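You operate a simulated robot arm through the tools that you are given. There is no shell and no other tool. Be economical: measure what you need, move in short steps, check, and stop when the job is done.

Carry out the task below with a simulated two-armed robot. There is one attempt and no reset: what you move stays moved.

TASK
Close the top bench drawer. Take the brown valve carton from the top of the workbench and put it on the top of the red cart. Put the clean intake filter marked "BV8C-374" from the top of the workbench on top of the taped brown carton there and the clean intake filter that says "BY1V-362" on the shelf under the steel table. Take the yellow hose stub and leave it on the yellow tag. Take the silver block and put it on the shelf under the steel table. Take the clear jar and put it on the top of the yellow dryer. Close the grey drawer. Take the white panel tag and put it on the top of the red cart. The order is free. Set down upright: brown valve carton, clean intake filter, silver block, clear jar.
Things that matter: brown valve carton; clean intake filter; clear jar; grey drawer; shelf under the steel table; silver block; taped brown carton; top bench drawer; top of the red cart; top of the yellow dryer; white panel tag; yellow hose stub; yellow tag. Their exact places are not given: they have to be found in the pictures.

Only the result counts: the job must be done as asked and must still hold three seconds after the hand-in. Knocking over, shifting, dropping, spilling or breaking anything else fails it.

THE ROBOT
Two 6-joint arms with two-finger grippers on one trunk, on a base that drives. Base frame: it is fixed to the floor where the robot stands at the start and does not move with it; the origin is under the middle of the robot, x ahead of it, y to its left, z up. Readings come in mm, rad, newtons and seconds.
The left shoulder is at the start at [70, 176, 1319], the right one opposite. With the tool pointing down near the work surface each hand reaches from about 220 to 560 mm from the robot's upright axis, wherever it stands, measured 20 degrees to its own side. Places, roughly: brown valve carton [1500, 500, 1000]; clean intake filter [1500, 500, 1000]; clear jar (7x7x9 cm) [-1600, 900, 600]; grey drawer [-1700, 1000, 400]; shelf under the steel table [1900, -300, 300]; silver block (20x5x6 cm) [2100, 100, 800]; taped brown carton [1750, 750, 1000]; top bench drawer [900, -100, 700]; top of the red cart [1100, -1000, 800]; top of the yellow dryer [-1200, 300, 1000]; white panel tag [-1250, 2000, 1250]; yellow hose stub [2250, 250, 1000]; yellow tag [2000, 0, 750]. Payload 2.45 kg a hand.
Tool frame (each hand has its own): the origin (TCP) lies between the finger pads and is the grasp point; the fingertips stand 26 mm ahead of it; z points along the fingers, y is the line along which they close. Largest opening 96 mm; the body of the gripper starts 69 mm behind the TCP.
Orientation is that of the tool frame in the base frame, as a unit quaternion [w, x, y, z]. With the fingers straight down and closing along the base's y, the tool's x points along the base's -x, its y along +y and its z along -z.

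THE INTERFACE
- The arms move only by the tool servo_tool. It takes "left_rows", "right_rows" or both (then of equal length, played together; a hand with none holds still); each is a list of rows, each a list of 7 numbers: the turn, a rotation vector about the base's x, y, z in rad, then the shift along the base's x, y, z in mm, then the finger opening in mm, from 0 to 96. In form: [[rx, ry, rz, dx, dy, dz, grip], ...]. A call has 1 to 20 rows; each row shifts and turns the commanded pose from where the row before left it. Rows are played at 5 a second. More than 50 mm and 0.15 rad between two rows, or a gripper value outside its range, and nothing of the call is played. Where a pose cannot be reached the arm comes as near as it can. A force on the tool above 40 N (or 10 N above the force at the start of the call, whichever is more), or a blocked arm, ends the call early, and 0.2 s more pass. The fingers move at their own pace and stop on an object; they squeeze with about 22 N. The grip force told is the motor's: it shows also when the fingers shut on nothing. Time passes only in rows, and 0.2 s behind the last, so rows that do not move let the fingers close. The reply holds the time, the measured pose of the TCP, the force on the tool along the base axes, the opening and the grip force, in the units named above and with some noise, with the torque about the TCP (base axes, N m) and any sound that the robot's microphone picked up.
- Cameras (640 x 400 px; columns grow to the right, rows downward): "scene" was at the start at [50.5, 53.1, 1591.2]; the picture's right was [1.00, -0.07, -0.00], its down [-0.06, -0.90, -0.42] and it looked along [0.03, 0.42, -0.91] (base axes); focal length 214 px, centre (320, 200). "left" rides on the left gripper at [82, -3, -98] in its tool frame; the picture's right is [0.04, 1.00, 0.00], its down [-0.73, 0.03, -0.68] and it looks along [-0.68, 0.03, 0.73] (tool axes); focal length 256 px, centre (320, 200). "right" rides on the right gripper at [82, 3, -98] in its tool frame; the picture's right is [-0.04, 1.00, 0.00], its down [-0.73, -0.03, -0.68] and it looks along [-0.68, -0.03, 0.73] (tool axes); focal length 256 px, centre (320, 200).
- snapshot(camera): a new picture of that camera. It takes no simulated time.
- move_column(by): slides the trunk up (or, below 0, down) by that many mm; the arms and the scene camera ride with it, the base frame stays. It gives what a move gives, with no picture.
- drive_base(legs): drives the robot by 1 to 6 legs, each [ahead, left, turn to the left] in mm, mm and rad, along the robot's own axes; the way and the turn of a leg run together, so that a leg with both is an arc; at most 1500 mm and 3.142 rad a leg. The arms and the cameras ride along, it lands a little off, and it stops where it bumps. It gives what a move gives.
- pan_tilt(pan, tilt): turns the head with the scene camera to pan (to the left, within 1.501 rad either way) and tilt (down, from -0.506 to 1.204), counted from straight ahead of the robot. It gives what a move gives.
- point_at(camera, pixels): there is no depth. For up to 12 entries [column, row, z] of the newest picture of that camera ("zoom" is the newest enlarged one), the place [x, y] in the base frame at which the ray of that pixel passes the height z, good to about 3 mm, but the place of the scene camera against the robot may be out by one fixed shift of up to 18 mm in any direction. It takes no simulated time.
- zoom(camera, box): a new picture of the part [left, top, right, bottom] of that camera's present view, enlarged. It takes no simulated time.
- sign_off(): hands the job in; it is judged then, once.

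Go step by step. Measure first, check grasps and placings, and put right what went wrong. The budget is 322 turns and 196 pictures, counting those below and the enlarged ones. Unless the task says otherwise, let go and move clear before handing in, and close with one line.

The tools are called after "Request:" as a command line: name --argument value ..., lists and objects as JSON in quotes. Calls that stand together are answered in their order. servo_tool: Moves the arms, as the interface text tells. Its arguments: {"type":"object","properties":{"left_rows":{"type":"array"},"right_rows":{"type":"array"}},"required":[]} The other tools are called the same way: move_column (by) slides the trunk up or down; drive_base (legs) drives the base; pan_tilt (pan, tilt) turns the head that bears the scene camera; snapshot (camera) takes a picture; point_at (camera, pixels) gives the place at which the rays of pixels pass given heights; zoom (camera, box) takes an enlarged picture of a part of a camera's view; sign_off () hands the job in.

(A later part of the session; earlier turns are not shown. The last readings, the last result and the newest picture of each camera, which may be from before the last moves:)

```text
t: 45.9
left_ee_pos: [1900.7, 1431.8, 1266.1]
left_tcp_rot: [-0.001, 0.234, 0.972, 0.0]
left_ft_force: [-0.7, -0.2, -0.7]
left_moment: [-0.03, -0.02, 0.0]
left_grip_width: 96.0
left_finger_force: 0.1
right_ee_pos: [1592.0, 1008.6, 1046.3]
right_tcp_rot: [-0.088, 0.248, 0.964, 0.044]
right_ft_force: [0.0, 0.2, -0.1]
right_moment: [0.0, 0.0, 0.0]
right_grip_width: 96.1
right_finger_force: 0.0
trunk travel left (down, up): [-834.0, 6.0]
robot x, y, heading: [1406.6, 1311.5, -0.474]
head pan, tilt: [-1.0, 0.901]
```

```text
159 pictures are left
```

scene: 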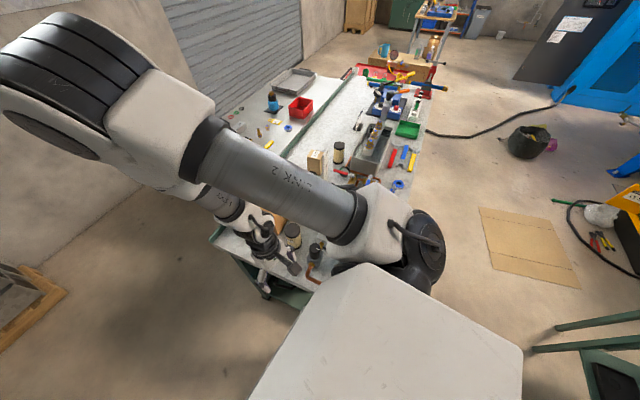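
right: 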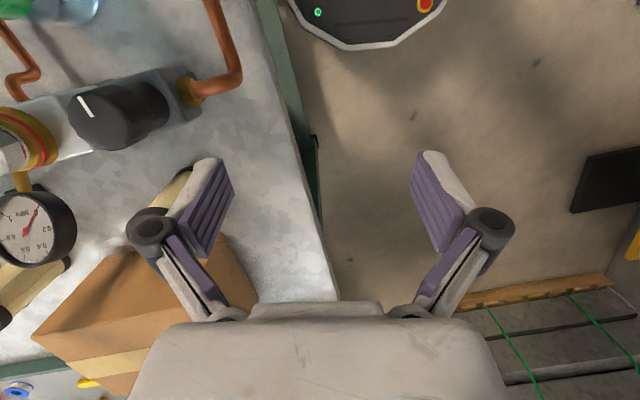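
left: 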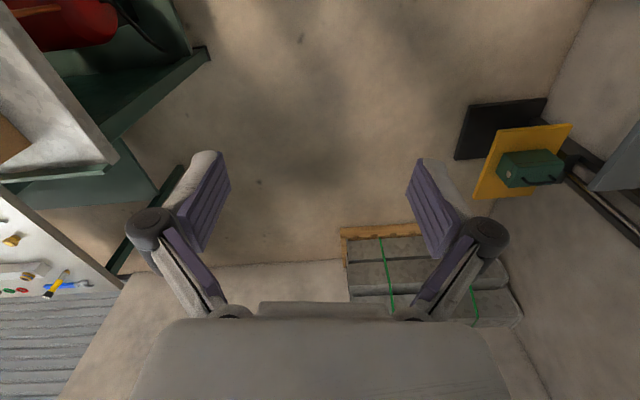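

Request:
point_at --camera "right" --pixels '[[258, 10, 850], [300, 150, 850], [340, 298, 850], [360, 25, 250], [300, 10, 250], [160, 215, 960], [40, 290, 960], [250, 290, 1000], [90, 115, 930]]'

Request:
zoom --camera "right" --box '[0, 100, 240, 250]'

Request:
zoom --camera "scene" --box '[200, 130, 440, 280]'

```text
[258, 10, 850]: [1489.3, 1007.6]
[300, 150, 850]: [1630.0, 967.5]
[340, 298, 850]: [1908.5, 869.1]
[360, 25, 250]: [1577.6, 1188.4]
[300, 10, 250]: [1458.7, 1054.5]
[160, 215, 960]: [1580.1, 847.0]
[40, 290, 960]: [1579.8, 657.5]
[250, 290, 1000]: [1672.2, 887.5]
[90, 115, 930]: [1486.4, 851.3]
```

```text
2.67 times, centred on (120, 175) of right
```

zoom: 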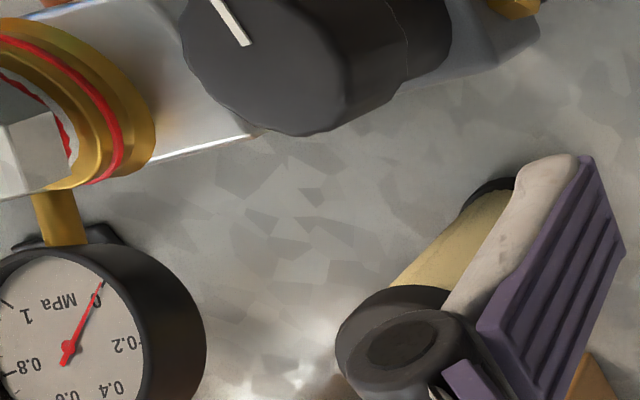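

```text
2.67 times, centred on (320, 205) of scene
```

zoom: 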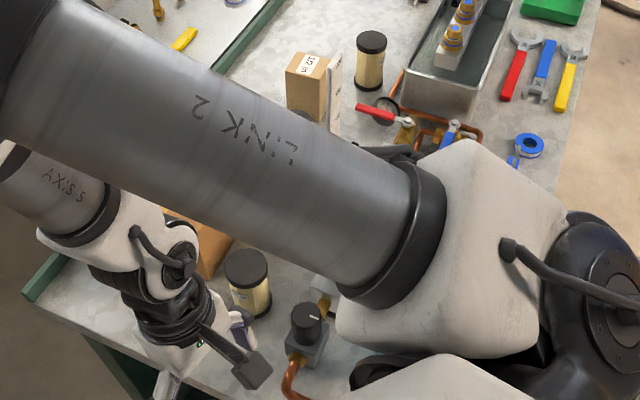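

The base's right side bumped the bench's left edge (s≈1455 in bench coordinates; yaw ≈ -0.345). I'll sidestep left, square up, move along and turn to face the bench end.

Request:
drive_base --legs '[[0, 160, 0], [0, 0, 0.127], [420, 0, 0], [0, 0, -1.57]]'

Request:
pan_tilt --pan 0 --tilt 0.6

Request:
snapshot --camera "scene"

```text
t: 54.0
left_ee_pos: [2052.4, 833.5, 1265.8]
left_tcp_rot: [-0.001, 0.824, 0.567, 0.001]
left_ft_force: [0.4, 0.6, 0.1]
left_moment: [-0.03, -0.01, 0.01]
left_grip_width: 96.0
left_finger_force: 0.1
right_ee_pos: [1600.0, 1092.4, 1046.7]
right_tcp_rot: [-0.036, 0.829, 0.551, 0.092]
right_ft_force: [-0.3, -0.6, 0.0]
right_moment: [0.01, 0.02, -0.01]
right_grip_width: 96.0
right_finger_force: 0.1
trunk travel left (down, up): [-834.0, 6.0]
robot x, y, heading: [1877.7, 1311.8, -1.94]
head pan, tilt: [-1.0, 0.901]
```

```text
t: 55.2
left_ee_pos: [2051.6, 832.9, 1267.3]
left_tcp_rot: [-0.001, 0.824, 0.567, 0.001]
left_ft_force: [-0.4, 0.0, 0.5]
left_moment: [0.0, 0.03, -0.01]
left_grip_width: 96.1
left_finger_force: 0.1
right_ee_pos: [1600.2, 1094.0, 1046.9]
right_tcp_rot: [-0.036, 0.828, 0.552, 0.091]
right_ft_force: [0.1, -0.5, -0.1]
right_moment: [0.0, -0.02, 0.01]
right_grip_width: 96.0
right_finger_force: 0.0
trunk travel left (down, up): [-834.0, 6.0]
robot x, y, heading: [1872.6, 1311.7, -1.936]
head pan, tilt: [0.0, 0.6]
```

```text
156 pictures are left
```

scene: 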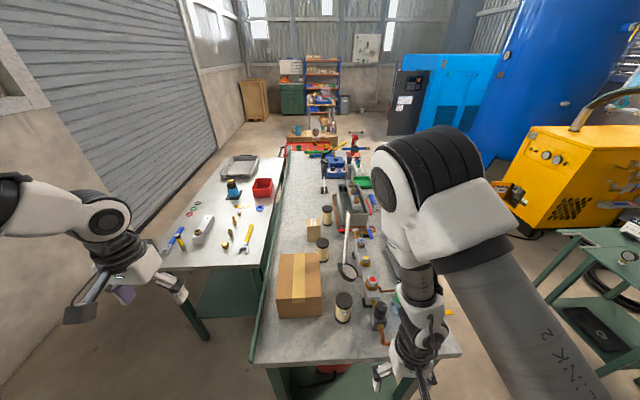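

Excellent view from the end; both filters and the table are visible. Zooming on the labels.

Request:
zoom --camera "scene" --box '[300, 200, 380, 250]'

Request:
zoom --camera "scene" --box '[312, 285, 376, 325]'

Request:
zoom --camera "scene" --box '[150, 150, 310, 250]'

Request:
point_at --camera "scene" --pixels '[[322, 262, 855], [342, 322, 855], [313, 238, 855], [323, 222, 855], [277, 318, 855], [335, 318, 855], [322, 258, 855], [279, 258, 1050], [320, 258, 1050], [196, 244, 760], [235, 266, 760], [278, 365, 855]]'

```text
8.00 times, centred on (340, 225) of scene
```

zoom: 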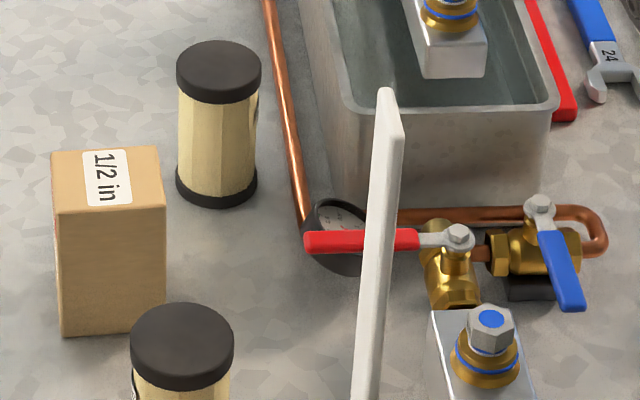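

```text
10.00 times, centred on (344, 305) of scene
```

zoom: 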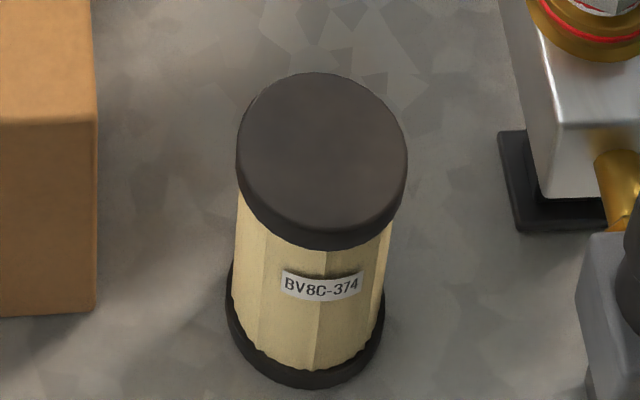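

```text
4.00 times, centred on (230, 200) of scene
```

zoom: 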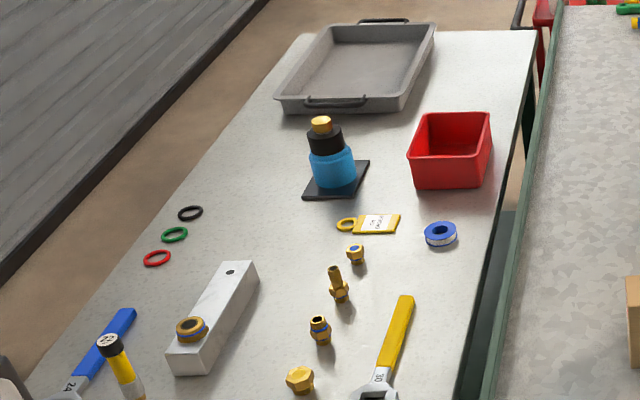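

```text
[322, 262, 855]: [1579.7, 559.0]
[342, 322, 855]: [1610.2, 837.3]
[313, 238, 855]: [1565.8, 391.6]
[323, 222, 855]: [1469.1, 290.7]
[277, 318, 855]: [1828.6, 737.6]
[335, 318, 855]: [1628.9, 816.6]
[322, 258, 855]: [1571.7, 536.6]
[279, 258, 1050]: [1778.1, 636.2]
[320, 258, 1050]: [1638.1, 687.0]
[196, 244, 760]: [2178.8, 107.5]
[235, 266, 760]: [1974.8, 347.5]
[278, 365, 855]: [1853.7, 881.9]
```

Filter at (342,305) reads BV8C-374 (goes on the taped carton beside it); the other near (322,250) should be BY1V-362. I'll straighten and raise the right hand while moving it outward.

Request:
servo_tool --right_rows '[[-0.08, 0.055, 0.015, -12, -30, 35, 96], [-0.08, 0.055, 0.015, -12, -30, 35, 96], [0, 0, 0, -12, -30, 35, 96], [0, 0, 0, -6, -15, 45, 96], [0, 0, 0, 0, 0, 45, 96]]'

Request:
drive_base --legs '[[0, 75, 0]]'

Request:
snapshot --camera "right"

Request:
snapshot --camera "scene"

```text
t: 56.0
left_ee_pos: [2053.5, 833.2, 1266.8]
left_tcp_rot: [-0.001, 0.823, 0.567, 0.001]
left_ft_force: [0.0, -0.4, -0.1]
left_moment: [0.05, 0.0, 0.0]
left_grip_width: 96.0
left_finger_force: 0.1
right_ee_pos: [1583.0, 1059.7, 1080.5]
right_tcp_rot: [-0.04, 0.825, 0.558, 0.079]
right_ft_force: [-0.1, 0.2, -0.3]
right_moment: [0.02, -0.06, 0.01]
right_grip_width: 95.9
right_finger_force: 0.1
trunk travel left (down, up): [-834.0, 6.0]
robot x, y, heading: [1880.1, 1310.3, -1.937]
head pan, tilt: [0.0, 0.6]
stopped in row 3 (right hand): the arm was blocked; the commanded pose is now the measured one
```

```text
t: 57.0
left_ee_pos: [2113.0, 809.0, 1268.3]
left_tcp_rot: [0.003, 0.824, 0.566, 0.002]
left_ft_force: [-0.3, 0.1, 0.2]
left_moment: [-0.03, -0.06, -0.03]
left_grip_width: 96.0
left_finger_force: 0.1
right_ee_pos: [1644.5, 1036.7, 1078.6]
right_tcp_rot: [-0.037, 0.827, 0.556, 0.08]
right_ft_force: [-0.8, 0.2, 1.2]
right_moment: [-0.03, -0.05, -0.01]
right_grip_width: 96.0
right_finger_force: 0.0
trunk travel left (down, up): [-834.0, 6.0]
robot x, y, heading: [1944.5, 1288.5, -1.934]
head pan, tilt: [0.0, 0.6]
```

```text
152 pictures are left
```

right: 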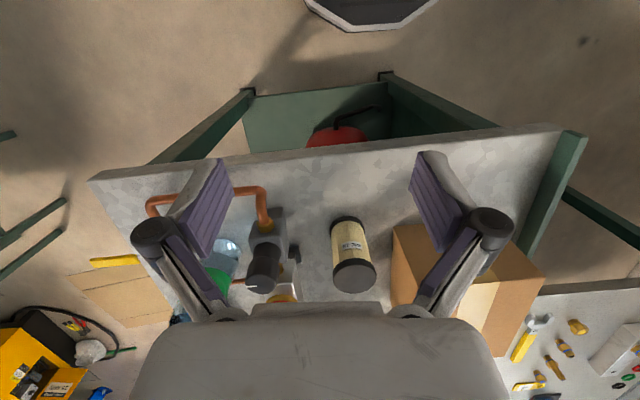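

```text
151 pictures are left
```

scene: 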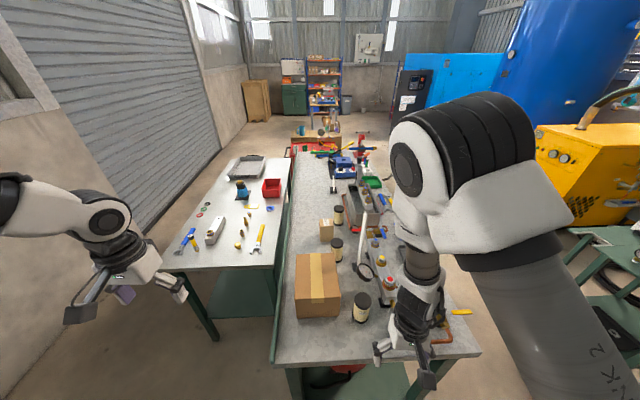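

Request:
zoom --camera "scene" --box '[288, 245, 384, 330]'

Request:
point_at --camera "right" --pixels '[[354, 274, 980], [354, 274, 960], [354, 274, 940], [345, 218, 855], [334, 276, 960], [376, 273, 960], [393, 228, 1000], [393, 228, 1040], [497, 238, 1000], [497, 238, 1040], [391, 305, 855]]'

```text
4.71 times, centred on (336, 288) of scene
```

zoom: 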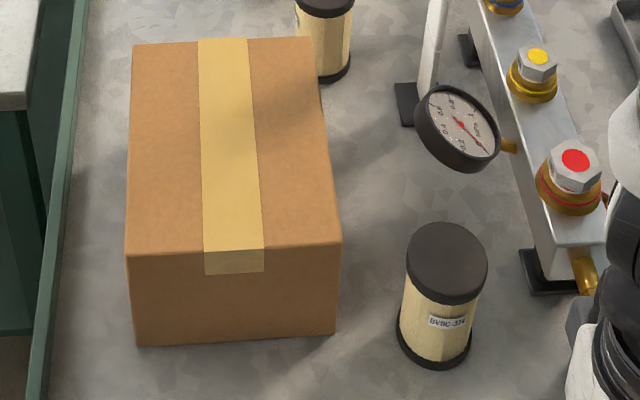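

```text
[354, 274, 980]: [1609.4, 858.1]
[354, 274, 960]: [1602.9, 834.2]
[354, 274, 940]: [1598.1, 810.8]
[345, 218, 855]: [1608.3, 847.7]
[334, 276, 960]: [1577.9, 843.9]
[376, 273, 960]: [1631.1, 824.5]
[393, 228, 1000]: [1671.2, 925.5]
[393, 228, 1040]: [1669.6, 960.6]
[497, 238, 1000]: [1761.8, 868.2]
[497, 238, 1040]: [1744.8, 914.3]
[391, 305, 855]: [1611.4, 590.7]
```

Request:
point_at --camera "scene" --pixels '[[362.5, 299, 980], [362.5, 299, 960], [362.5, 299, 940], [360.8, 320, 855], [297.1, 319, 855], [339.2, 316.9, 855], [294.8, 299.7, 960], [340.7, 296.9, 960], [296.3, 254.9, 960], [318.3, 253.4, 960], [334.3, 253.4, 960]]'

Request:
zoom --camera "right" --box '[310, 190, 550, 340]'

```text
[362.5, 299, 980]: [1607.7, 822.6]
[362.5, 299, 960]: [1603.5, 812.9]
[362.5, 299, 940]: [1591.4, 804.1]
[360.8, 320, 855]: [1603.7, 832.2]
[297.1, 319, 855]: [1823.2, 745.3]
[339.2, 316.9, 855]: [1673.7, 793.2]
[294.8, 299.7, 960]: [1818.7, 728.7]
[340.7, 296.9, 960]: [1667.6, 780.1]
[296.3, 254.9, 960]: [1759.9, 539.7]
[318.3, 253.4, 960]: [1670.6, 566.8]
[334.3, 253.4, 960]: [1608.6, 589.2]
```

```text
2.67 times, centred on (430, 265) of right
```

zoom: 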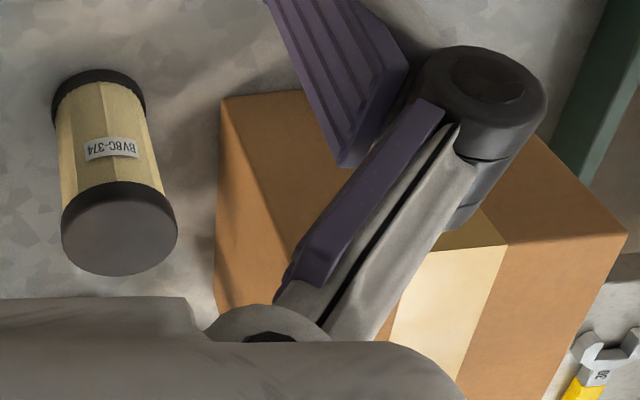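

The taped carton top is ~z 945 and the filter stands at about (1600,820), ~93 mm tall. Driving ahead 135 mm to bring it into reach.

Request:
drive_base --legs '[[135, 0, 0]]'

Request:
servo_tool --right_rows '[[-0.08, 0.055, 0.015, 0, -20, 0, 96], [-0.08, 0.055, 0.015, 0, -20, 0, 96], [0, 0, 0, 5, -20, 0, 96]]'

Request:
snapshot --camera "right"

```text
t: 58.3
left_ee_pos: [2070.6, 682.6, 1267.0]
left_tcp_rot: [0.001, 0.823, 0.568, 0.001]
left_ft_force: [-0.5, 0.9, -0.9]
left_moment: [-0.02, 0.0, 0.02]
left_grip_width: 95.9
left_finger_force: 0.1
right_ee_pos: [1600.9, 909.5, 1081.7]
right_tcp_rot: [-0.039, 0.826, 0.557, 0.079]
right_ft_force: [-1.0, 0.5, 0.1]
right_moment: [-0.03, -0.01, 0.0]
right_grip_width: 95.8
right_finger_force: 0.0
trunk travel left (down, up): [-834.0, 6.0]
robot x, y, heading: [1897.8, 1159.8, -1.937]
head pan, tilt: [0.0, 0.6]
```

```text
t: 59.1
left_ee_pos: [2070.6, 677.1, 1265.2]
left_tcp_rot: [0.0, 0.823, 0.567, 0.002]
left_ft_force: [-1.2, -0.5, -1.0]
left_moment: [0.03, 0.01, -0.03]
left_grip_width: 96.0
left_finger_force: 0.1
right_ee_pos: [1586.3, 844.9, 1081.9]
right_tcp_rot: [0.016, 0.835, 0.55, 0.005]
right_ft_force: [-0.1, 0.2, -0.5]
right_moment: [0.04, -0.04, -0.01]
right_grip_width: 95.9
right_finger_force: 0.0
right hand out of reach, approached as far as the arm can: row 2, 3
trunk travel left (down, up): [-834.0, 6.0]
robot x, y, heading: [1896.7, 1157.1, -1.938]
head pan, tilt: [0.0, 0.6]
```

```text
148 pictures are left
```

right: 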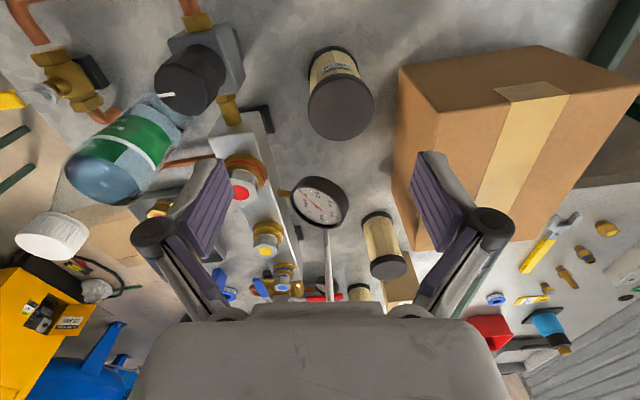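

Request:
point_at --camera "right" --pixels '[[340, 107, 950], [340, 107, 940], [309, 107, 945], [373, 107, 945], [326, 50, 855], [401, 68, 945], [541, 46, 945], [637, 74, 945], [421, 232, 855], [399, 150, 855], [502, 88, 945], [568, 93, 945]]'

Request:
zoom --camera "right" --box '[330, 180, 490, 280]'

```text
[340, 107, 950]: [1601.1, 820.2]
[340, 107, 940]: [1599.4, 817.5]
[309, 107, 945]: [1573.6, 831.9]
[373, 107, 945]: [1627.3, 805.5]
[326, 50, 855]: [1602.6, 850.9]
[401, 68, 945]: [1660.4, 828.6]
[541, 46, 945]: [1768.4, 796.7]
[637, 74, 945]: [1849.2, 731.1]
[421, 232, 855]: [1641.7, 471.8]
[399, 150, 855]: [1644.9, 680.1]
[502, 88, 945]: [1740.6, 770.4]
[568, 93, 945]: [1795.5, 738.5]
```

```text
4.00 times, centred on (410, 230) of right
```

zoom: 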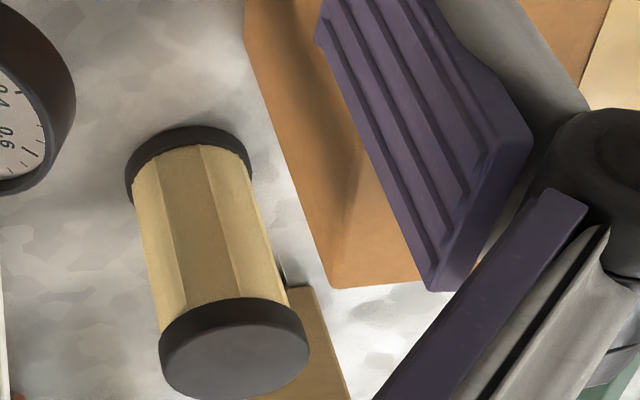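

Filter centre (1600,819), top ≈945, clearance fine. Lowering over it.

Request:
servo_tool --right_rows '[[0, 0, 0, 5, -10, -25, 96], [0, 0, 0, 5, -8, -30, 96], [0, 0, 0, 4, -8, -20, 96]]'

Request:
snapshot --camera "right"

```text
t: 59.9
left_ee_pos: [2070.9, 678.0, 1266.0]
left_tcp_rot: [-0.001, 0.824, 0.567, 0.001]
left_ft_force: [0.6, -0.7, -0.4]
left_moment: [0.01, -0.03, -0.02]
left_grip_width: 95.9
left_finger_force: 0.1
right_ee_pos: [1595.4, 820.8, 1007.7]
right_tcp_rot: [-0.001, 0.825, 0.565, -0.008]
right_ft_force: [-0.9, 0.1, -0.3]
right_moment: [-0.01, 0.01, 0.01]
right_grip_width: 96.0
right_finger_force: 0.0
right hand out of reach, approached as far as the arm can: row 2
trunk travel left (down, up): [-834.0, 6.0]
robot x, y, heading: [1900.9, 1158.0, -1.935]
head pan, tilt: [0.0, 0.6]
```

```text
146 pictures are left
```

right: 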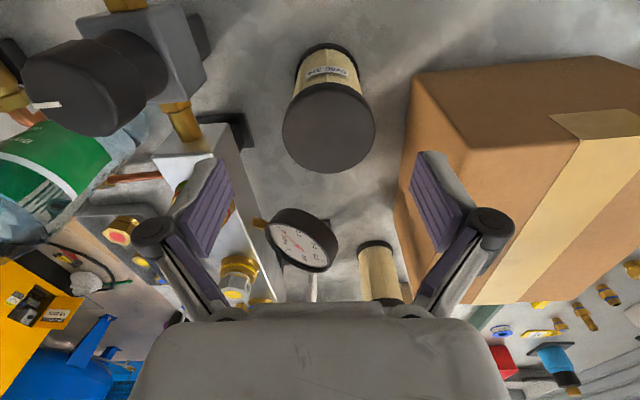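

Request:
point_at --camera "right" --pixels '[[329, 128, 945], [252, 140, 855], [240, 135, 900], [215, 155, 930], [330, 235, 930], [190, 125, 900], [283, 235, 930]]'

```text
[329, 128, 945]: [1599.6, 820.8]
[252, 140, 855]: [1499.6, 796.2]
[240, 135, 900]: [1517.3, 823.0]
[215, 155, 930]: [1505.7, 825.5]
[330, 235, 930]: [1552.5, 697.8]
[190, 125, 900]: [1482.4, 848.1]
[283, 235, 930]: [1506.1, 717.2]
```

Request:
servo_tool --right_rows '[[0, 0, 0, 2, 0, -40, 90], [0, 0, 0, 2, 0, -40, 90], [0, 0, 0, 0, 0, -16, 90], [0, 0, 0, 0, 0, 0, 30], [0, 0, 0, 0, 0, 0, 30]]'

Request:
snapshot --camera "right"

```text
t: 61.1
left_ee_pos: [2071.0, 681.1, 1267.8]
left_tcp_rot: [0.001, 0.824, 0.567, 0.0]
left_ft_force: [0.2, 0.2, -0.7]
left_moment: [0.01, 0.01, -0.01]
left_grip_width: 96.2
left_finger_force: 0.1
right_ee_pos: [1605.5, 822.0, 910.2]
right_tcp_rot: [-0.005, 0.821, 0.571, -0.013]
right_ft_force: [-8.4, -0.1, 25.8]
right_moment: [-0.34, -0.06, -0.12]
right_grip_width: 63.6
right_finger_force: 21.7
trunk travel left (down, up): [-834.0, 6.0]
robot x, y, heading: [1897.3, 1159.5, -1.936]
head pan, tilt: [0.0, 0.6]
```

```text
145 pictures are left
```

right: 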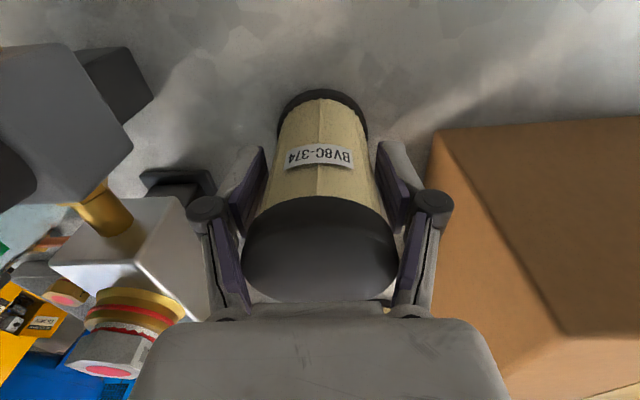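

Filter gripped (63.6 mm wide). Lifting and checking.

Request:
servo_tool --right_rows '[[0, 0, 0, 0, 0, 20, 30], [0, 0, 0, 0, 0, 40, 30], [0, 0, 0, 0, 0, 40, 30]]'

Request:
snapshot --camera "right"

```text
t: 61.9
left_ee_pos: [2069.9, 681.1, 1267.8]
left_tcp_rot: [0.001, 0.824, 0.567, 0.001]
left_ft_force: [-0.1, 0.2, -0.7]
left_moment: [0.0, -0.02, 0.03]
left_grip_width: 95.9
left_finger_force: 0.2
right_ee_pos: [1596.7, 828.7, 1004.0]
right_tcp_rot: [-0.004, 0.825, 0.566, -0.004]
right_ft_force: [0.1, 0.0, -1.2]
right_moment: [0.02, -0.05, -0.02]
right_grip_width: 63.4
right_finger_force: 21.8
right hand out of reach, approached as far as the arm can: row 3
trunk travel left (down, up): [-834.0, 6.0]
robot x, y, heading: [1898.9, 1160.4, -1.935]
head pan, tilt: [0.0, 0.6]
```

```text
144 pictures are left
```

right: 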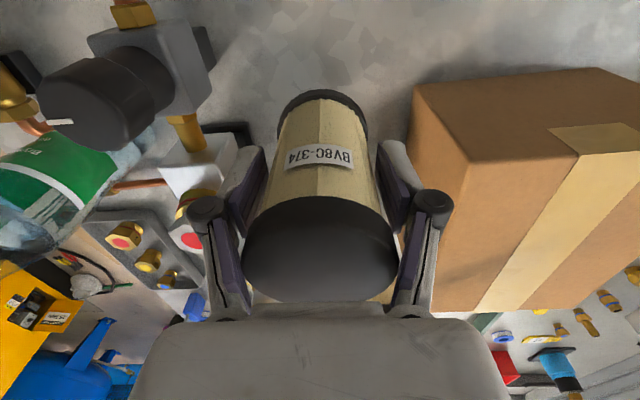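

Held upright. Refining the carton top height from this view.

Request:
point_at --camera "right" --pixels '[[413, 86, 855], [473, 163, 930], [473, 163, 945], [473, 163, 960], [473, 163, 975], [550, 130, 960], [640, 122, 960], [594, 68, 855]]'

```text
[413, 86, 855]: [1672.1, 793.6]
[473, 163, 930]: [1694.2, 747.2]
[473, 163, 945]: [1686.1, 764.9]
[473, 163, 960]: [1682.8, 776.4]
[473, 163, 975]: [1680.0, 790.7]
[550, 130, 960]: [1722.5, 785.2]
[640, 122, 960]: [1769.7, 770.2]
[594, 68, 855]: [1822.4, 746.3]
```

Carton top is near z 975. I'll move outward, up, then over the carton.

Request:
servo_tool --right_rows '[[0, 0, 0, -14, -37, 0, 30], [0, 0, 0, 0, 0, 38, 30], [0, 0, 0, 0, 0, 38, 30]]'

Request:
snapshot --camera "right"

```text
t: 62.7
left_ee_pos: [2071.7, 681.4, 1267.5]
left_tcp_rot: [0.0, 0.823, 0.567, 0.001]
left_ft_force: [-0.1, -0.3, -0.5]
left_moment: [-0.02, 0.02, 0.01]
left_grip_width: 96.1
left_finger_force: 0.0
right_ee_pos: [1583.1, 793.5, 1076.3]
right_tcp_rot: [-0.004, 0.826, 0.563, 0.001]
right_ft_force: [0.9, 0.6, -0.8]
right_moment: [-0.03, 0.01, 0.01]
right_grip_width: 63.3
right_finger_force: 21.8
trunk travel left (down, up): [-834.0, 6.0]
robot x, y, heading: [1894.0, 1155.3, -1.936]
head pan, tilt: [0.0, 0.6]
```

```text
143 pictures are left
```

right: 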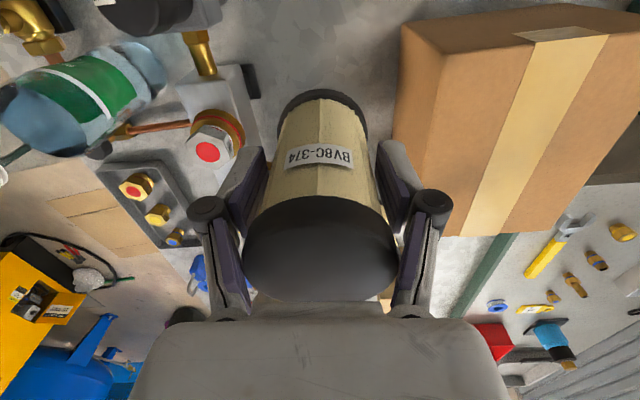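

Request:
point_at --camera "right" --pixels '[[443, 53, 975], [562, 38, 975], [480, 235, 975], [437, 237, 975], [443, 53, 965]]'

```text
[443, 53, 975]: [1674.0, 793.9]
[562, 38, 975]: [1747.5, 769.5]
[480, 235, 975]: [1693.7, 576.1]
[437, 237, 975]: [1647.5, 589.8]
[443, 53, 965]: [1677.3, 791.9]
```

Request:
servo_tool --right_rows '[[0, 0, 0, 34, -27, 0, 30], [0, 0, 0, 34, -27, 0, 30], [0, 0, 0, 34, -28, 0, 30], [0, 0, 0, 34, -28, 0, 30], [0, 0, 0, 0, 0, -20, 30]]'

Request:
snapshot --camera "scene"

```text
t: 63.9
left_ee_pos: [2070.8, 679.8, 1266.3]
left_tcp_rot: [0.0, 0.823, 0.568, 0.001]
left_ft_force: [0.3, -0.2, 0.3]
left_moment: [0.07, 0.0, 0.05]
left_grip_width: 96.0
left_finger_force: 0.1
right_ee_pos: [1605.0, 658.5, 1055.8]
right_tcp_rot: [-0.005, 0.823, 0.567, -0.011]
right_ft_force: [-0.1, 0.3, -1.1]
right_moment: [0.0, 0.01, -0.01]
right_grip_width: 62.8
right_finger_force: 22.5
right hand out of reach, approached as far as the arm can: row 1, 2, 3, 4
trunk travel left (down, up): [-834.0, 6.0]
robot x, y, heading: [1898.1, 1158.6, -1.937]
head pan, tilt: [0.0, 0.6]
```

```text
142 pictures are left
```

scene: 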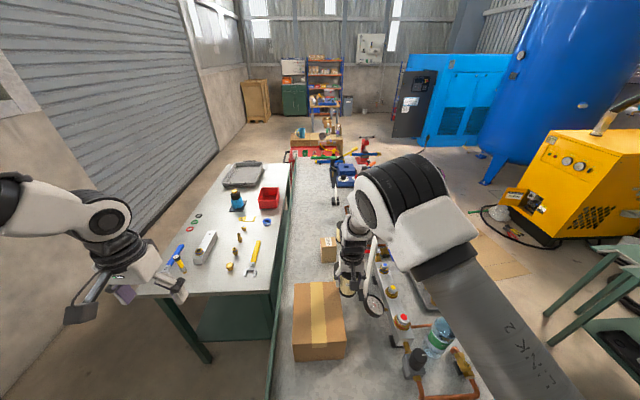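

The hand stalled short of the carton laterally. Checking proximity to the ruler before moving.

Request:
snapshot --camera "right"

Request:
zoom --camera "scene" --box '[280, 190, 440, 390]'

```text
141 pictures are left
```

right: 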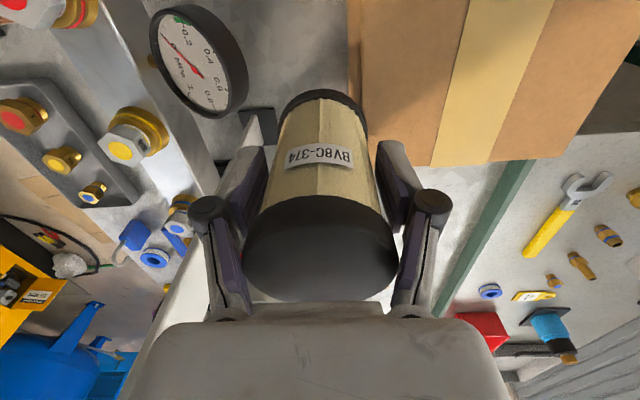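

```text
2.00 times, centred on (360, 290) of scene
```

zoom: 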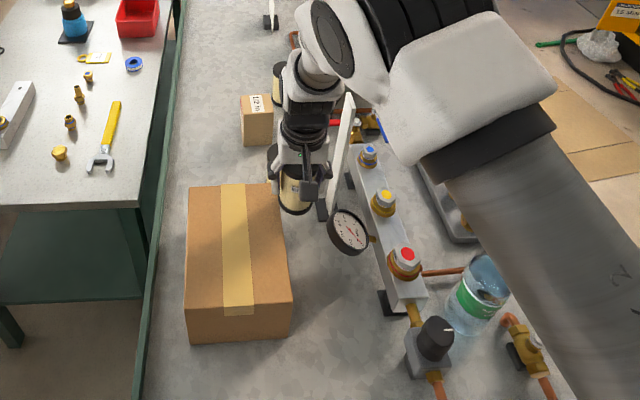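

Clear of the ruler by a finger; the filter bottom (z≈1000) is above the carton top. I'll shift sideways by driving the base left.

Request:
drive_base --legs '[[0, 110, 0]]'

Request:
snapshot --camera "right"

```text
t: 65.1
left_ee_pos: [2167.0, 640.0, 1266.7]
left_tcp_rot: [0.001, 0.825, 0.566, 0.001]
left_ft_force: [0.2, 0.3, -0.1]
left_moment: [0.02, 0.0, 0.0]
left_grip_width: 95.9
left_finger_force: 0.1
right_ee_pos: [1701.1, 622.8, 1056.9]
right_tcp_rot: [-0.003, 0.824, 0.567, -0.01]
right_ft_force: [-0.2, -0.5, -1.1]
right_moment: [0.01, -0.01, 0.01]
right_grip_width: 62.7
right_finger_force: 21.9
trunk travel left (down, up): [-834.0, 6.0]
robot x, y, heading: [2001.5, 1119.3, -1.938]
head pan, tilt: [0.0, 0.6]
```

```text
139 pictures are left
```

right: 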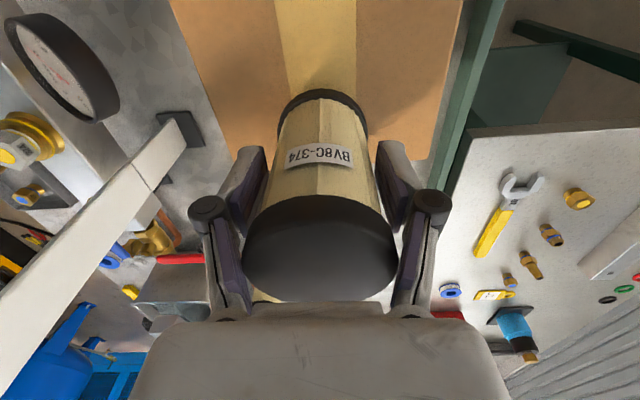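

Centred on the tape, near the far edge. Moving back 45 mm and lowering.

Request:
servo_tool --right_rows '[[0, 0, 0, 15, 42, 0, 30], [0, 0, 0, 0, 0, -15, 30], [0, 0, 0, 0, 0, -6, 30]]'

Request:
snapshot --camera "right"

```text
t: 65.9
left_ee_pos: [2169.8, 642.6, 1268.4]
left_tcp_rot: [0.001, 0.825, 0.565, -0.001]
left_ft_force: [0.1, -0.4, 0.7]
left_moment: [0.05, -0.01, -0.02]
left_grip_width: 95.8
left_finger_force: 0.1
right_ee_pos: [1695.1, 662.3, 1042.2]
right_tcp_rot: [0.002, 0.827, 0.562, -0.013]
right_ft_force: [-0.6, 5.4, 21.5]
right_moment: [0.15, -0.44, 0.2]
right_grip_width: 62.3
right_finger_force: 21.9
right hand out of reach, approached as far as the arm can: row 1
trunk travel left (down, up): [-834.0, 6.0]
robot x, y, heading: [1998.7, 1119.5, -1.941]
head pan, tilt: [0.0, 0.6]
stopped in row 3 (right hand): the force on the tool passed its limit at 49 N (the readings are from after the stop); the commanded pose is now the measured one
```

```text
138 pictures are left
```

right: 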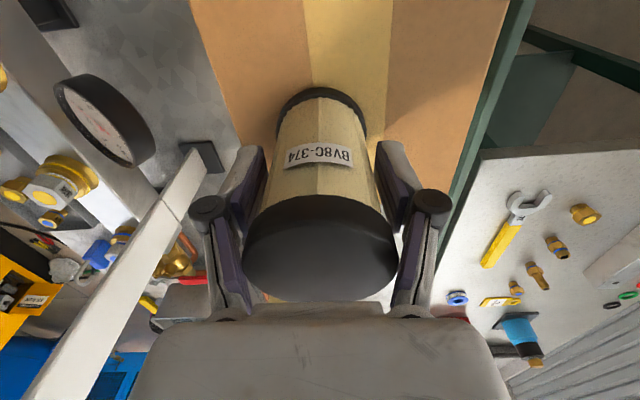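

Contact at TCP z≈1042, but it's a bit close to the carton's left edge. Lift slightly, drive 28 mm left, and lower again gently.

Request:
servo_tool --right_rows '[[0, 0, 0, 0, 0, 12, 30]]'

Request:
drive_base --legs '[[0, 30, 0]]'

Request:
servo_tool --right_rows '[[0, 0, 0, 0, 0, -6, 30], [0, 0, 0, 0, 0, -3, 30], [0, 0, 0, 0, 0, -2, 30]]'

Request:
snapshot --camera "right"

```text
t: 66.3
left_ee_pos: [2169.5, 638.8, 1265.2]
left_tcp_rot: [-0.001, 0.826, 0.564, 0.001]
left_ft_force: [1.1, 0.3, -0.6]
left_moment: [-0.02, -0.01, 0.0]
left_grip_width: 95.9
left_finger_force: 0.1
right_ee_pos: [1695.0, 662.0, 1050.0]
right_tcp_rot: [-0.001, 0.829, 0.56, -0.007]
right_ft_force: [-1.2, 0.1, -0.9]
right_moment: [0.02, -0.03, 0.03]
right_grip_width: 62.1
right_finger_force: 22.0
trunk travel left (down, up): [-834.0, 6.0]
robot x, y, heading: [1998.5, 1117.8, -1.938]
head pan, tilt: [0.0, 0.6]
```

```text
t: 67.2
left_ee_pos: [2189.4, 633.3, 1268.5]
left_tcp_rot: [0.003, 0.826, 0.564, 0.002]
left_ft_force: [-0.6, -1.2, 0.3]
left_moment: [-0.05, -0.1, -0.03]
left_grip_width: 95.8
left_finger_force: 0.1
right_ee_pos: [1715.8, 654.4, 1051.7]
right_tcp_rot: [0.004, 0.829, 0.56, -0.009]
right_ft_force: [-1.4, -0.6, -0.7]
right_moment: [-0.02, -0.04, -0.01]
right_grip_width: 62.2
right_finger_force: 22.3
trunk travel left (down, up): [-834.0, 6.0]
robot x, y, heading: [2027.9, 1106.5, -1.941]
head pan, tilt: [0.0, 0.6]
```

```text
t: 68.0
left_ee_pos: [2196.1, 631.1, 1266.9]
left_tcp_rot: [0.001, 0.825, 0.565, 0.001]
left_ft_force: [0.0, 0.1, -0.7]
left_moment: [0.04, 0.01, -0.03]
left_grip_width: 95.9
left_finger_force: 0.0
right_ee_pos: [1720.0, 650.1, 1043.0]
right_tcp_rot: [0.003, 0.829, 0.559, -0.011]
right_ft_force: [-8.6, -1.3, 19.7]
right_moment: [0.0, 0.54, 0.24]
right_grip_width: 61.9
right_finger_force: 22.0
trunk travel left (down, up): [-834.0, 6.0]
robot x, y, heading: [2031.9, 1111.9, -1.941]
head pan, tilt: [0.0, 0.6]
```

```text
137 pictures are left
```

right: 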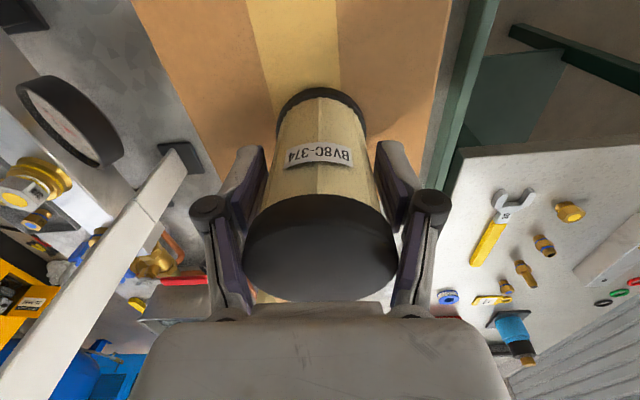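

Centred and in contact. Releasing and rising.

Request:
servo_tool --right_rows '[[0, 0, 0, 0, 0, 1, 70], [0, 0, 0, 0, 0, 0, 85], [0, 0, 0, 0, 0, 10, 85], [0, 0, 0, 0, 0, 40, 85], [0, 0, 0, 0, 0, 45, 85], [0, 0, 0, 0, 0, 45, 85]]'

Request:
snapshot --camera "right"

```text
t: 69.4
left_ee_pos: [2195.9, 628.7, 1265.1]
left_tcp_rot: [0.0, 0.825, 0.565, 0.001]
left_ft_force: [0.8, 0.3, -0.7]
left_moment: [0.03, 0.01, 0.04]
left_grip_width: 96.0
left_finger_force: 0.1
right_ee_pos: [1730.5, 687.5, 1091.6]
right_tcp_rot: [-0.04, 0.834, 0.545, 0.077]
right_ft_force: [0.3, -0.2, -0.6]
right_moment: [0.01, 0.04, -0.02]
right_grip_width: 85.0
right_finger_force: 0.0
trunk travel left (down, up): [-834.0, 6.0]
robot x, y, heading: [2028.2, 1107.7, -1.94]
head pan, tilt: [0.0, 0.6]
stopped in row 6 (right hand): the arm was blocked; the commanded pose is now the measured one
```

```text
136 pictures are left
```

right: 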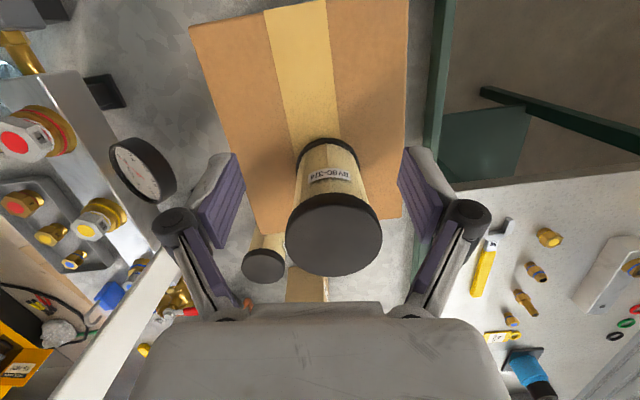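

Filter stands upright on the carton; fingers straddle with clearance on both sides. The arm can't rise more here, so I'll drive straight back to slide clear.

Request:
drive_base --legs '[[-200, 0, 0]]'

Request:
snapshot --camera "scene"

Request:
zoom --camera "scene" --box '[280, 200, 440, 300]'

```text
t: 71.0
left_ee_pos: [2264.3, 809.5, 1265.3]
left_tcp_rot: [0.001, 0.827, 0.563, 0.002]
left_ft_force: [0.3, -0.1, -0.3]
left_moment: [0.03, -0.03, -0.02]
left_grip_width: 95.8
left_finger_force: 0.0
right_ee_pos: [1799.7, 871.6, 1091.3]
right_tcp_rot: [-0.041, 0.835, 0.542, 0.078]
right_ft_force: [0.2, 0.3, 0.5]
right_moment: [0.03, 0.02, 0.03]
right_grip_width: 85.2
right_finger_force: 0.1
trunk travel left (down, up): [-834.0, 6.0]
robot x, y, heading: [2096.5, 1290.1, -1.947]
head pan, tilt: [0.0, 0.6]
```

```text
135 pictures are left
```

scene: 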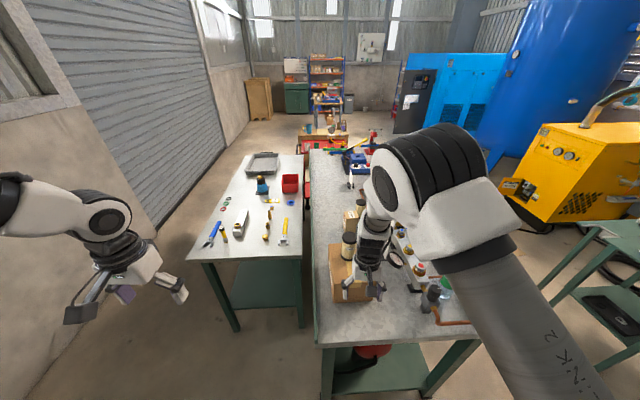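

```text
4.00 times, centred on (360, 250) of scene
```

zoom: 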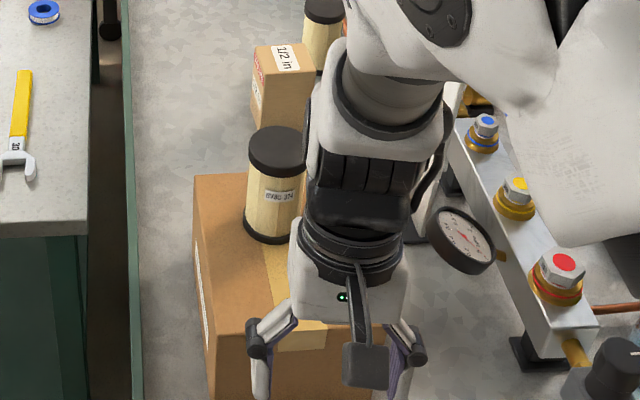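

The BV8C filter stands properly on the carton. Next I'll back away, then bring the right hand to its high home pose for driving to the bench front.

Request:
drive_base --legs '[[-300, 0, 0]]'

Request:
servo_tool --right_rows '[[-0.08, 0.055, 0.015, -12, -40, 0, 96], [-0.08, 0.055, 0.015, -12, -40, 0, 96], [0, 0, 0, -14, -40, 20, 96], [0, 0, 0, 0, 0, 45, 96], [0, 0, 0, 0, 0, 45, 96], [0, 0, 0, -20, 10, 40, 96], [0, 0, 0, -30, 20, 0, 96]]'

Request:
point_at --camera "scene" --pixels '[[190, 262, 760], [302, 252, 760], [236, 330, 0], [302, 327, 0], [318, 345, 855], [324, 343, 880]]'

```text
t: 73.0
left_ee_pos: [2375.2, 1087.9, 1265.6]
left_tcp_rot: [0.0, 0.826, 0.564, 0.002]
left_ft_force: [-0.2, -0.1, -0.5]
left_moment: [0.04, -0.02, -0.02]
left_grip_width: 96.0
left_finger_force: 0.0
right_ee_pos: [1910.4, 1148.6, 1092.4]
right_tcp_rot: [-0.041, 0.834, 0.545, 0.077]
right_ft_force: [0.0, -0.2, 0.9]
right_moment: [0.03, -0.04, 0.05]
right_grip_width: 85.0
right_finger_force: 0.0
trunk travel left (down, up): [-834.0, 6.0]
robot x, y, heading: [2205.1, 1570.5, -1.944]
head pan, tilt: [0.0, 0.6]
```

```text
t: 74.6
left_ee_pos: [2373.9, 1091.1, 1267.0]
left_tcp_rot: [0.001, 0.826, 0.564, 0.002]
left_ft_force: [-0.1, -0.1, 0.9]
left_moment: [0.0, -0.06, 0.01]
left_grip_width: 96.2
left_finger_force: 0.0
right_ee_pos: [1819.5, 1060.4, 1245.1]
right_tcp_rot: [-0.003, 0.83, 0.558, -0.012]
right_ft_force: [0.6, 0.4, -0.5]
right_moment: [0.0, 0.01, 0.02]
right_grip_width: 95.8
right_finger_force: 0.1
trunk travel left (down, up): [-834.0, 6.0]
robot x, y, heading: [2205.2, 1569.7, -1.94]
head pan, tilt: [0.0, 0.6]
```

```text
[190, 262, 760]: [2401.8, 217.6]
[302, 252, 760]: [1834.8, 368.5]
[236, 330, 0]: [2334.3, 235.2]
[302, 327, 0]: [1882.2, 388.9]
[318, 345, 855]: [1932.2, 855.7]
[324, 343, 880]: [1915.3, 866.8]
```

Table left end is at s≈990, bench back at d≈1529: there's a free bay behind the bench where the left hand can reach the other filter straight down. Driving there.

Request:
drive_base --legs '[[0, 0, -1.546], [-256, 0, 0], [0, 500, 0], [0, 400, 0]]'

Request:
snapshot --camera "scene"

Request:
snapshot --camera "left"

```text
t: 84.9
left_ee_pos: [1707.4, 409.7, 1267.2]
left_tcp_rot: [0.001, 0.988, -0.152, 0.0]
left_ft_force: [0.5, 0.1, -0.1]
left_moment: [-0.03, 0.03, 0.02]
left_grip_width: 95.9
left_finger_force: 0.1
right_ee_pos: [1637.7, 960.1, 1245.1]
right_tcp_rot: [-0.011, 0.987, -0.159, -0.007]
right_ft_force: [0.6, 0.5, -0.2]
right_moment: [-0.04, -0.02, 0.0]
right_grip_width: 95.9
right_finger_force: 0.0
trunk travel left (down, up): [-834.0, 6.0]
robot x, y, heading: [2173.6, 608.6, 2.835]
head pan, tilt: [0.0, 0.6]
```

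```text
133 pictures are left
```

scene: 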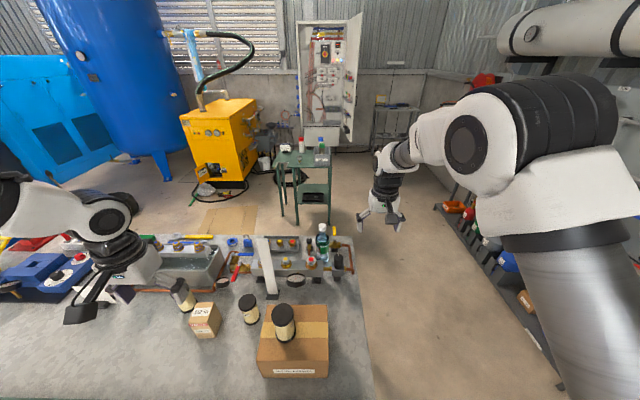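

```text
132 pictures are left
```

left: 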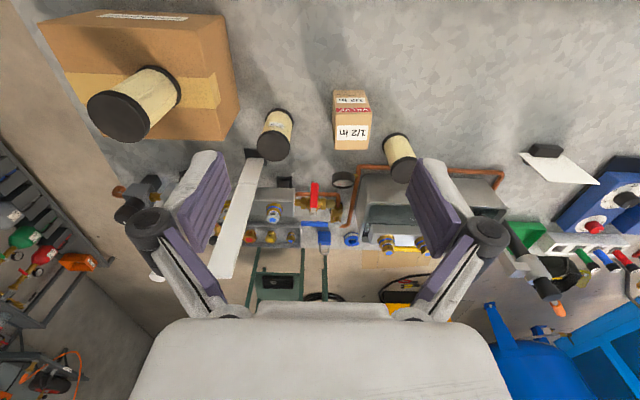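

Both targets are right there. Verify the label of the middle filter and measure positions.

Request:
zoom --camera "left" --box '[248, 85, 376, 165]'

Request:
point_at --camera "left" --pixels '[[272, 147, 945], [279, 112, 855], [352, 133, 950], [350, 93, 855], [335, 98, 855], [368, 98, 855], [337, 125, 950], [370, 125, 950], [337, 148, 950], [370, 148, 950], [120, 118, 1079], [245, 200, 1050]]'

```text
5.00 times, centred on (312, 125) of left
```

zoom: 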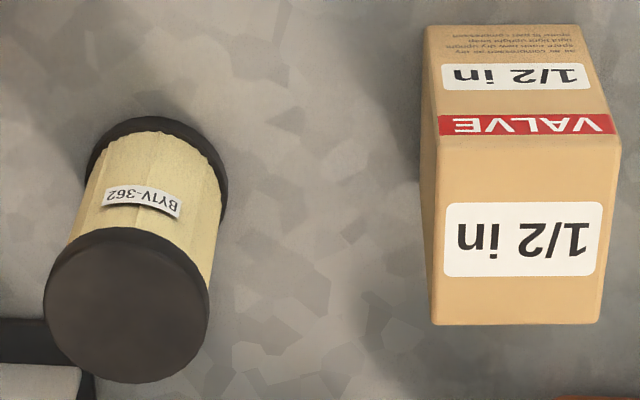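

```text
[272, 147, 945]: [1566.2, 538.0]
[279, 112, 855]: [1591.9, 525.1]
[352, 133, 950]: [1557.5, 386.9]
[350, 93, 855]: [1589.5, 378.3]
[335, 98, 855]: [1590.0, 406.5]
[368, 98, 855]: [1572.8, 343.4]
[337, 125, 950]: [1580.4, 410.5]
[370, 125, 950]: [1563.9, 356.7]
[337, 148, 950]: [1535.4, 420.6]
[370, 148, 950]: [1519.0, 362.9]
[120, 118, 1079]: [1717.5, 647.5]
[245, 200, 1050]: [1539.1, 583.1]
```

Label BY1V-362 confirmed at (1565,537). I'll square up and nudge closer, then pick it with the left hand.

Request:
drive_base --legs '[[40, 40, -0.038]]'

Request:
snapshot --camera "left"

```text
t: 85.8
left_ee_pos: [1658.4, 402.2, 1269.8]
left_tcp_rot: [0.003, 0.985, -0.17, -0.003]
left_ft_force: [0.3, 0.2, 0.4]
left_moment: [0.0, 0.07, 0.01]
left_grip_width: 96.2
left_finger_force: 0.0
right_ee_pos: [1608.6, 955.7, 1248.7]
right_tcp_rot: [-0.01, 0.984, -0.177, -0.009]
right_ft_force: [1.1, 0.0, 0.6]
right_moment: [-0.04, 0.07, 0.01]
right_grip_width: 95.9
right_finger_force: 0.1
trunk travel left (down, up): [-834.0, 6.0]
robot x, y, heading: [2126.1, 585.2, 2.805]
head pan, tilt: [0.0, 0.6]
```

```text
130 pictures are left
```

left: 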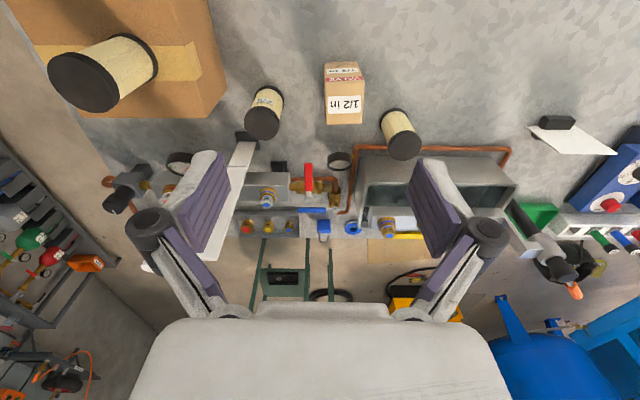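

Request:
point_at --camera "left" --pixels '[[262, 124, 945], [269, 92, 855], [247, 138, 860], [236, 148, 870], [150, 268, 1050], [262, 143, 860], [284, 112, 945], [243, 125, 945], [258, 150, 860]]'

Request:
zoom --camera "left" --box '[130, 70, 370, 220]'

```text
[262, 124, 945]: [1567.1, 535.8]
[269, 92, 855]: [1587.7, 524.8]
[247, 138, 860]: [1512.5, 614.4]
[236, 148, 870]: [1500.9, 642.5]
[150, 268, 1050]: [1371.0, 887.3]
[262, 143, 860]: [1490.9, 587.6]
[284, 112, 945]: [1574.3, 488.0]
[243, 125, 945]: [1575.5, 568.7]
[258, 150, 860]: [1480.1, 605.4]
```

```text
2.67 times, centred on (250, 145) of left
```

zoom: 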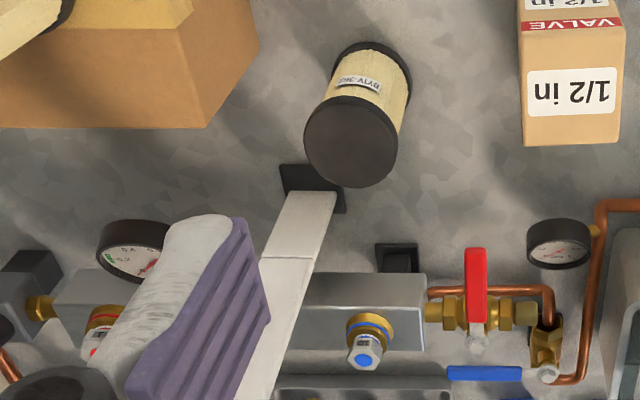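

Request:
servo_tool --left_rows '[[0, 0, 0, -23, 33, -25, 90], [0, 0, 0, -23, 33, -25, 90], [0, 0, 0, -23, 34, -25, 90], [0, 0, 0, -22, 34, -25, 90], [0, 0, 0, 0, 0, -45, 90], [0, 0, 0, 0, 0, -45, 90], [0, 0, 0, 0, 0, -45, 90], [0, 0, 0, 0, 0, -40, 90]]'

Request:
snapshot --camera "left"

```text
t: 87.6
left_ee_pos: [1561.9, 530.3, 987.6]
left_tcp_rot: [0.001, 0.986, -0.169, 0.0]
left_ft_force: [0.5, 0.4, -0.6]
left_moment: [0.02, 0.01, 0.0]
left_grip_width: 90.0
left_finger_force: 0.1
right_ee_pos: [1601.3, 955.0, 1245.4]
right_tcp_rot: [-0.012, 0.984, -0.177, -0.006]
right_ft_force: [-0.4, 0.8, -0.9]
right_moment: [0.03, -0.04, 0.01]
right_grip_width: 96.0
right_finger_force: 0.0
trunk travel left (down, up): [-834.0, 6.0]
robot x, y, heading: [2124.4, 585.6, 2.796]
head pan, tilt: [0.0, 0.6]
```

```text
128 pictures are left
```

left: 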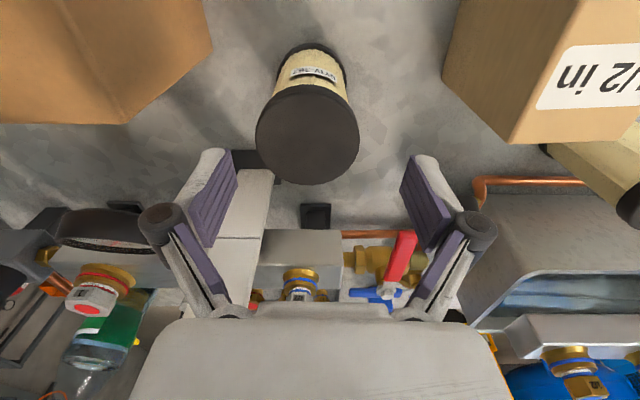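

Request:
point_at --camera "left" --pixels '[[307, 136, 945], [307, 136, 955], [255, 135, 945], [359, 135, 945], [505, 140, 855], [443, 85, 855], [600, 145, 855]]'

```text
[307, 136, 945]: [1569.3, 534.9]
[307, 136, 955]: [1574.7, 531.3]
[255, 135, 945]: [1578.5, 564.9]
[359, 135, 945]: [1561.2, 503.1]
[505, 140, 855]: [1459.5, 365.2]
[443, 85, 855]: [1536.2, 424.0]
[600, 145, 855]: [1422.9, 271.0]
```

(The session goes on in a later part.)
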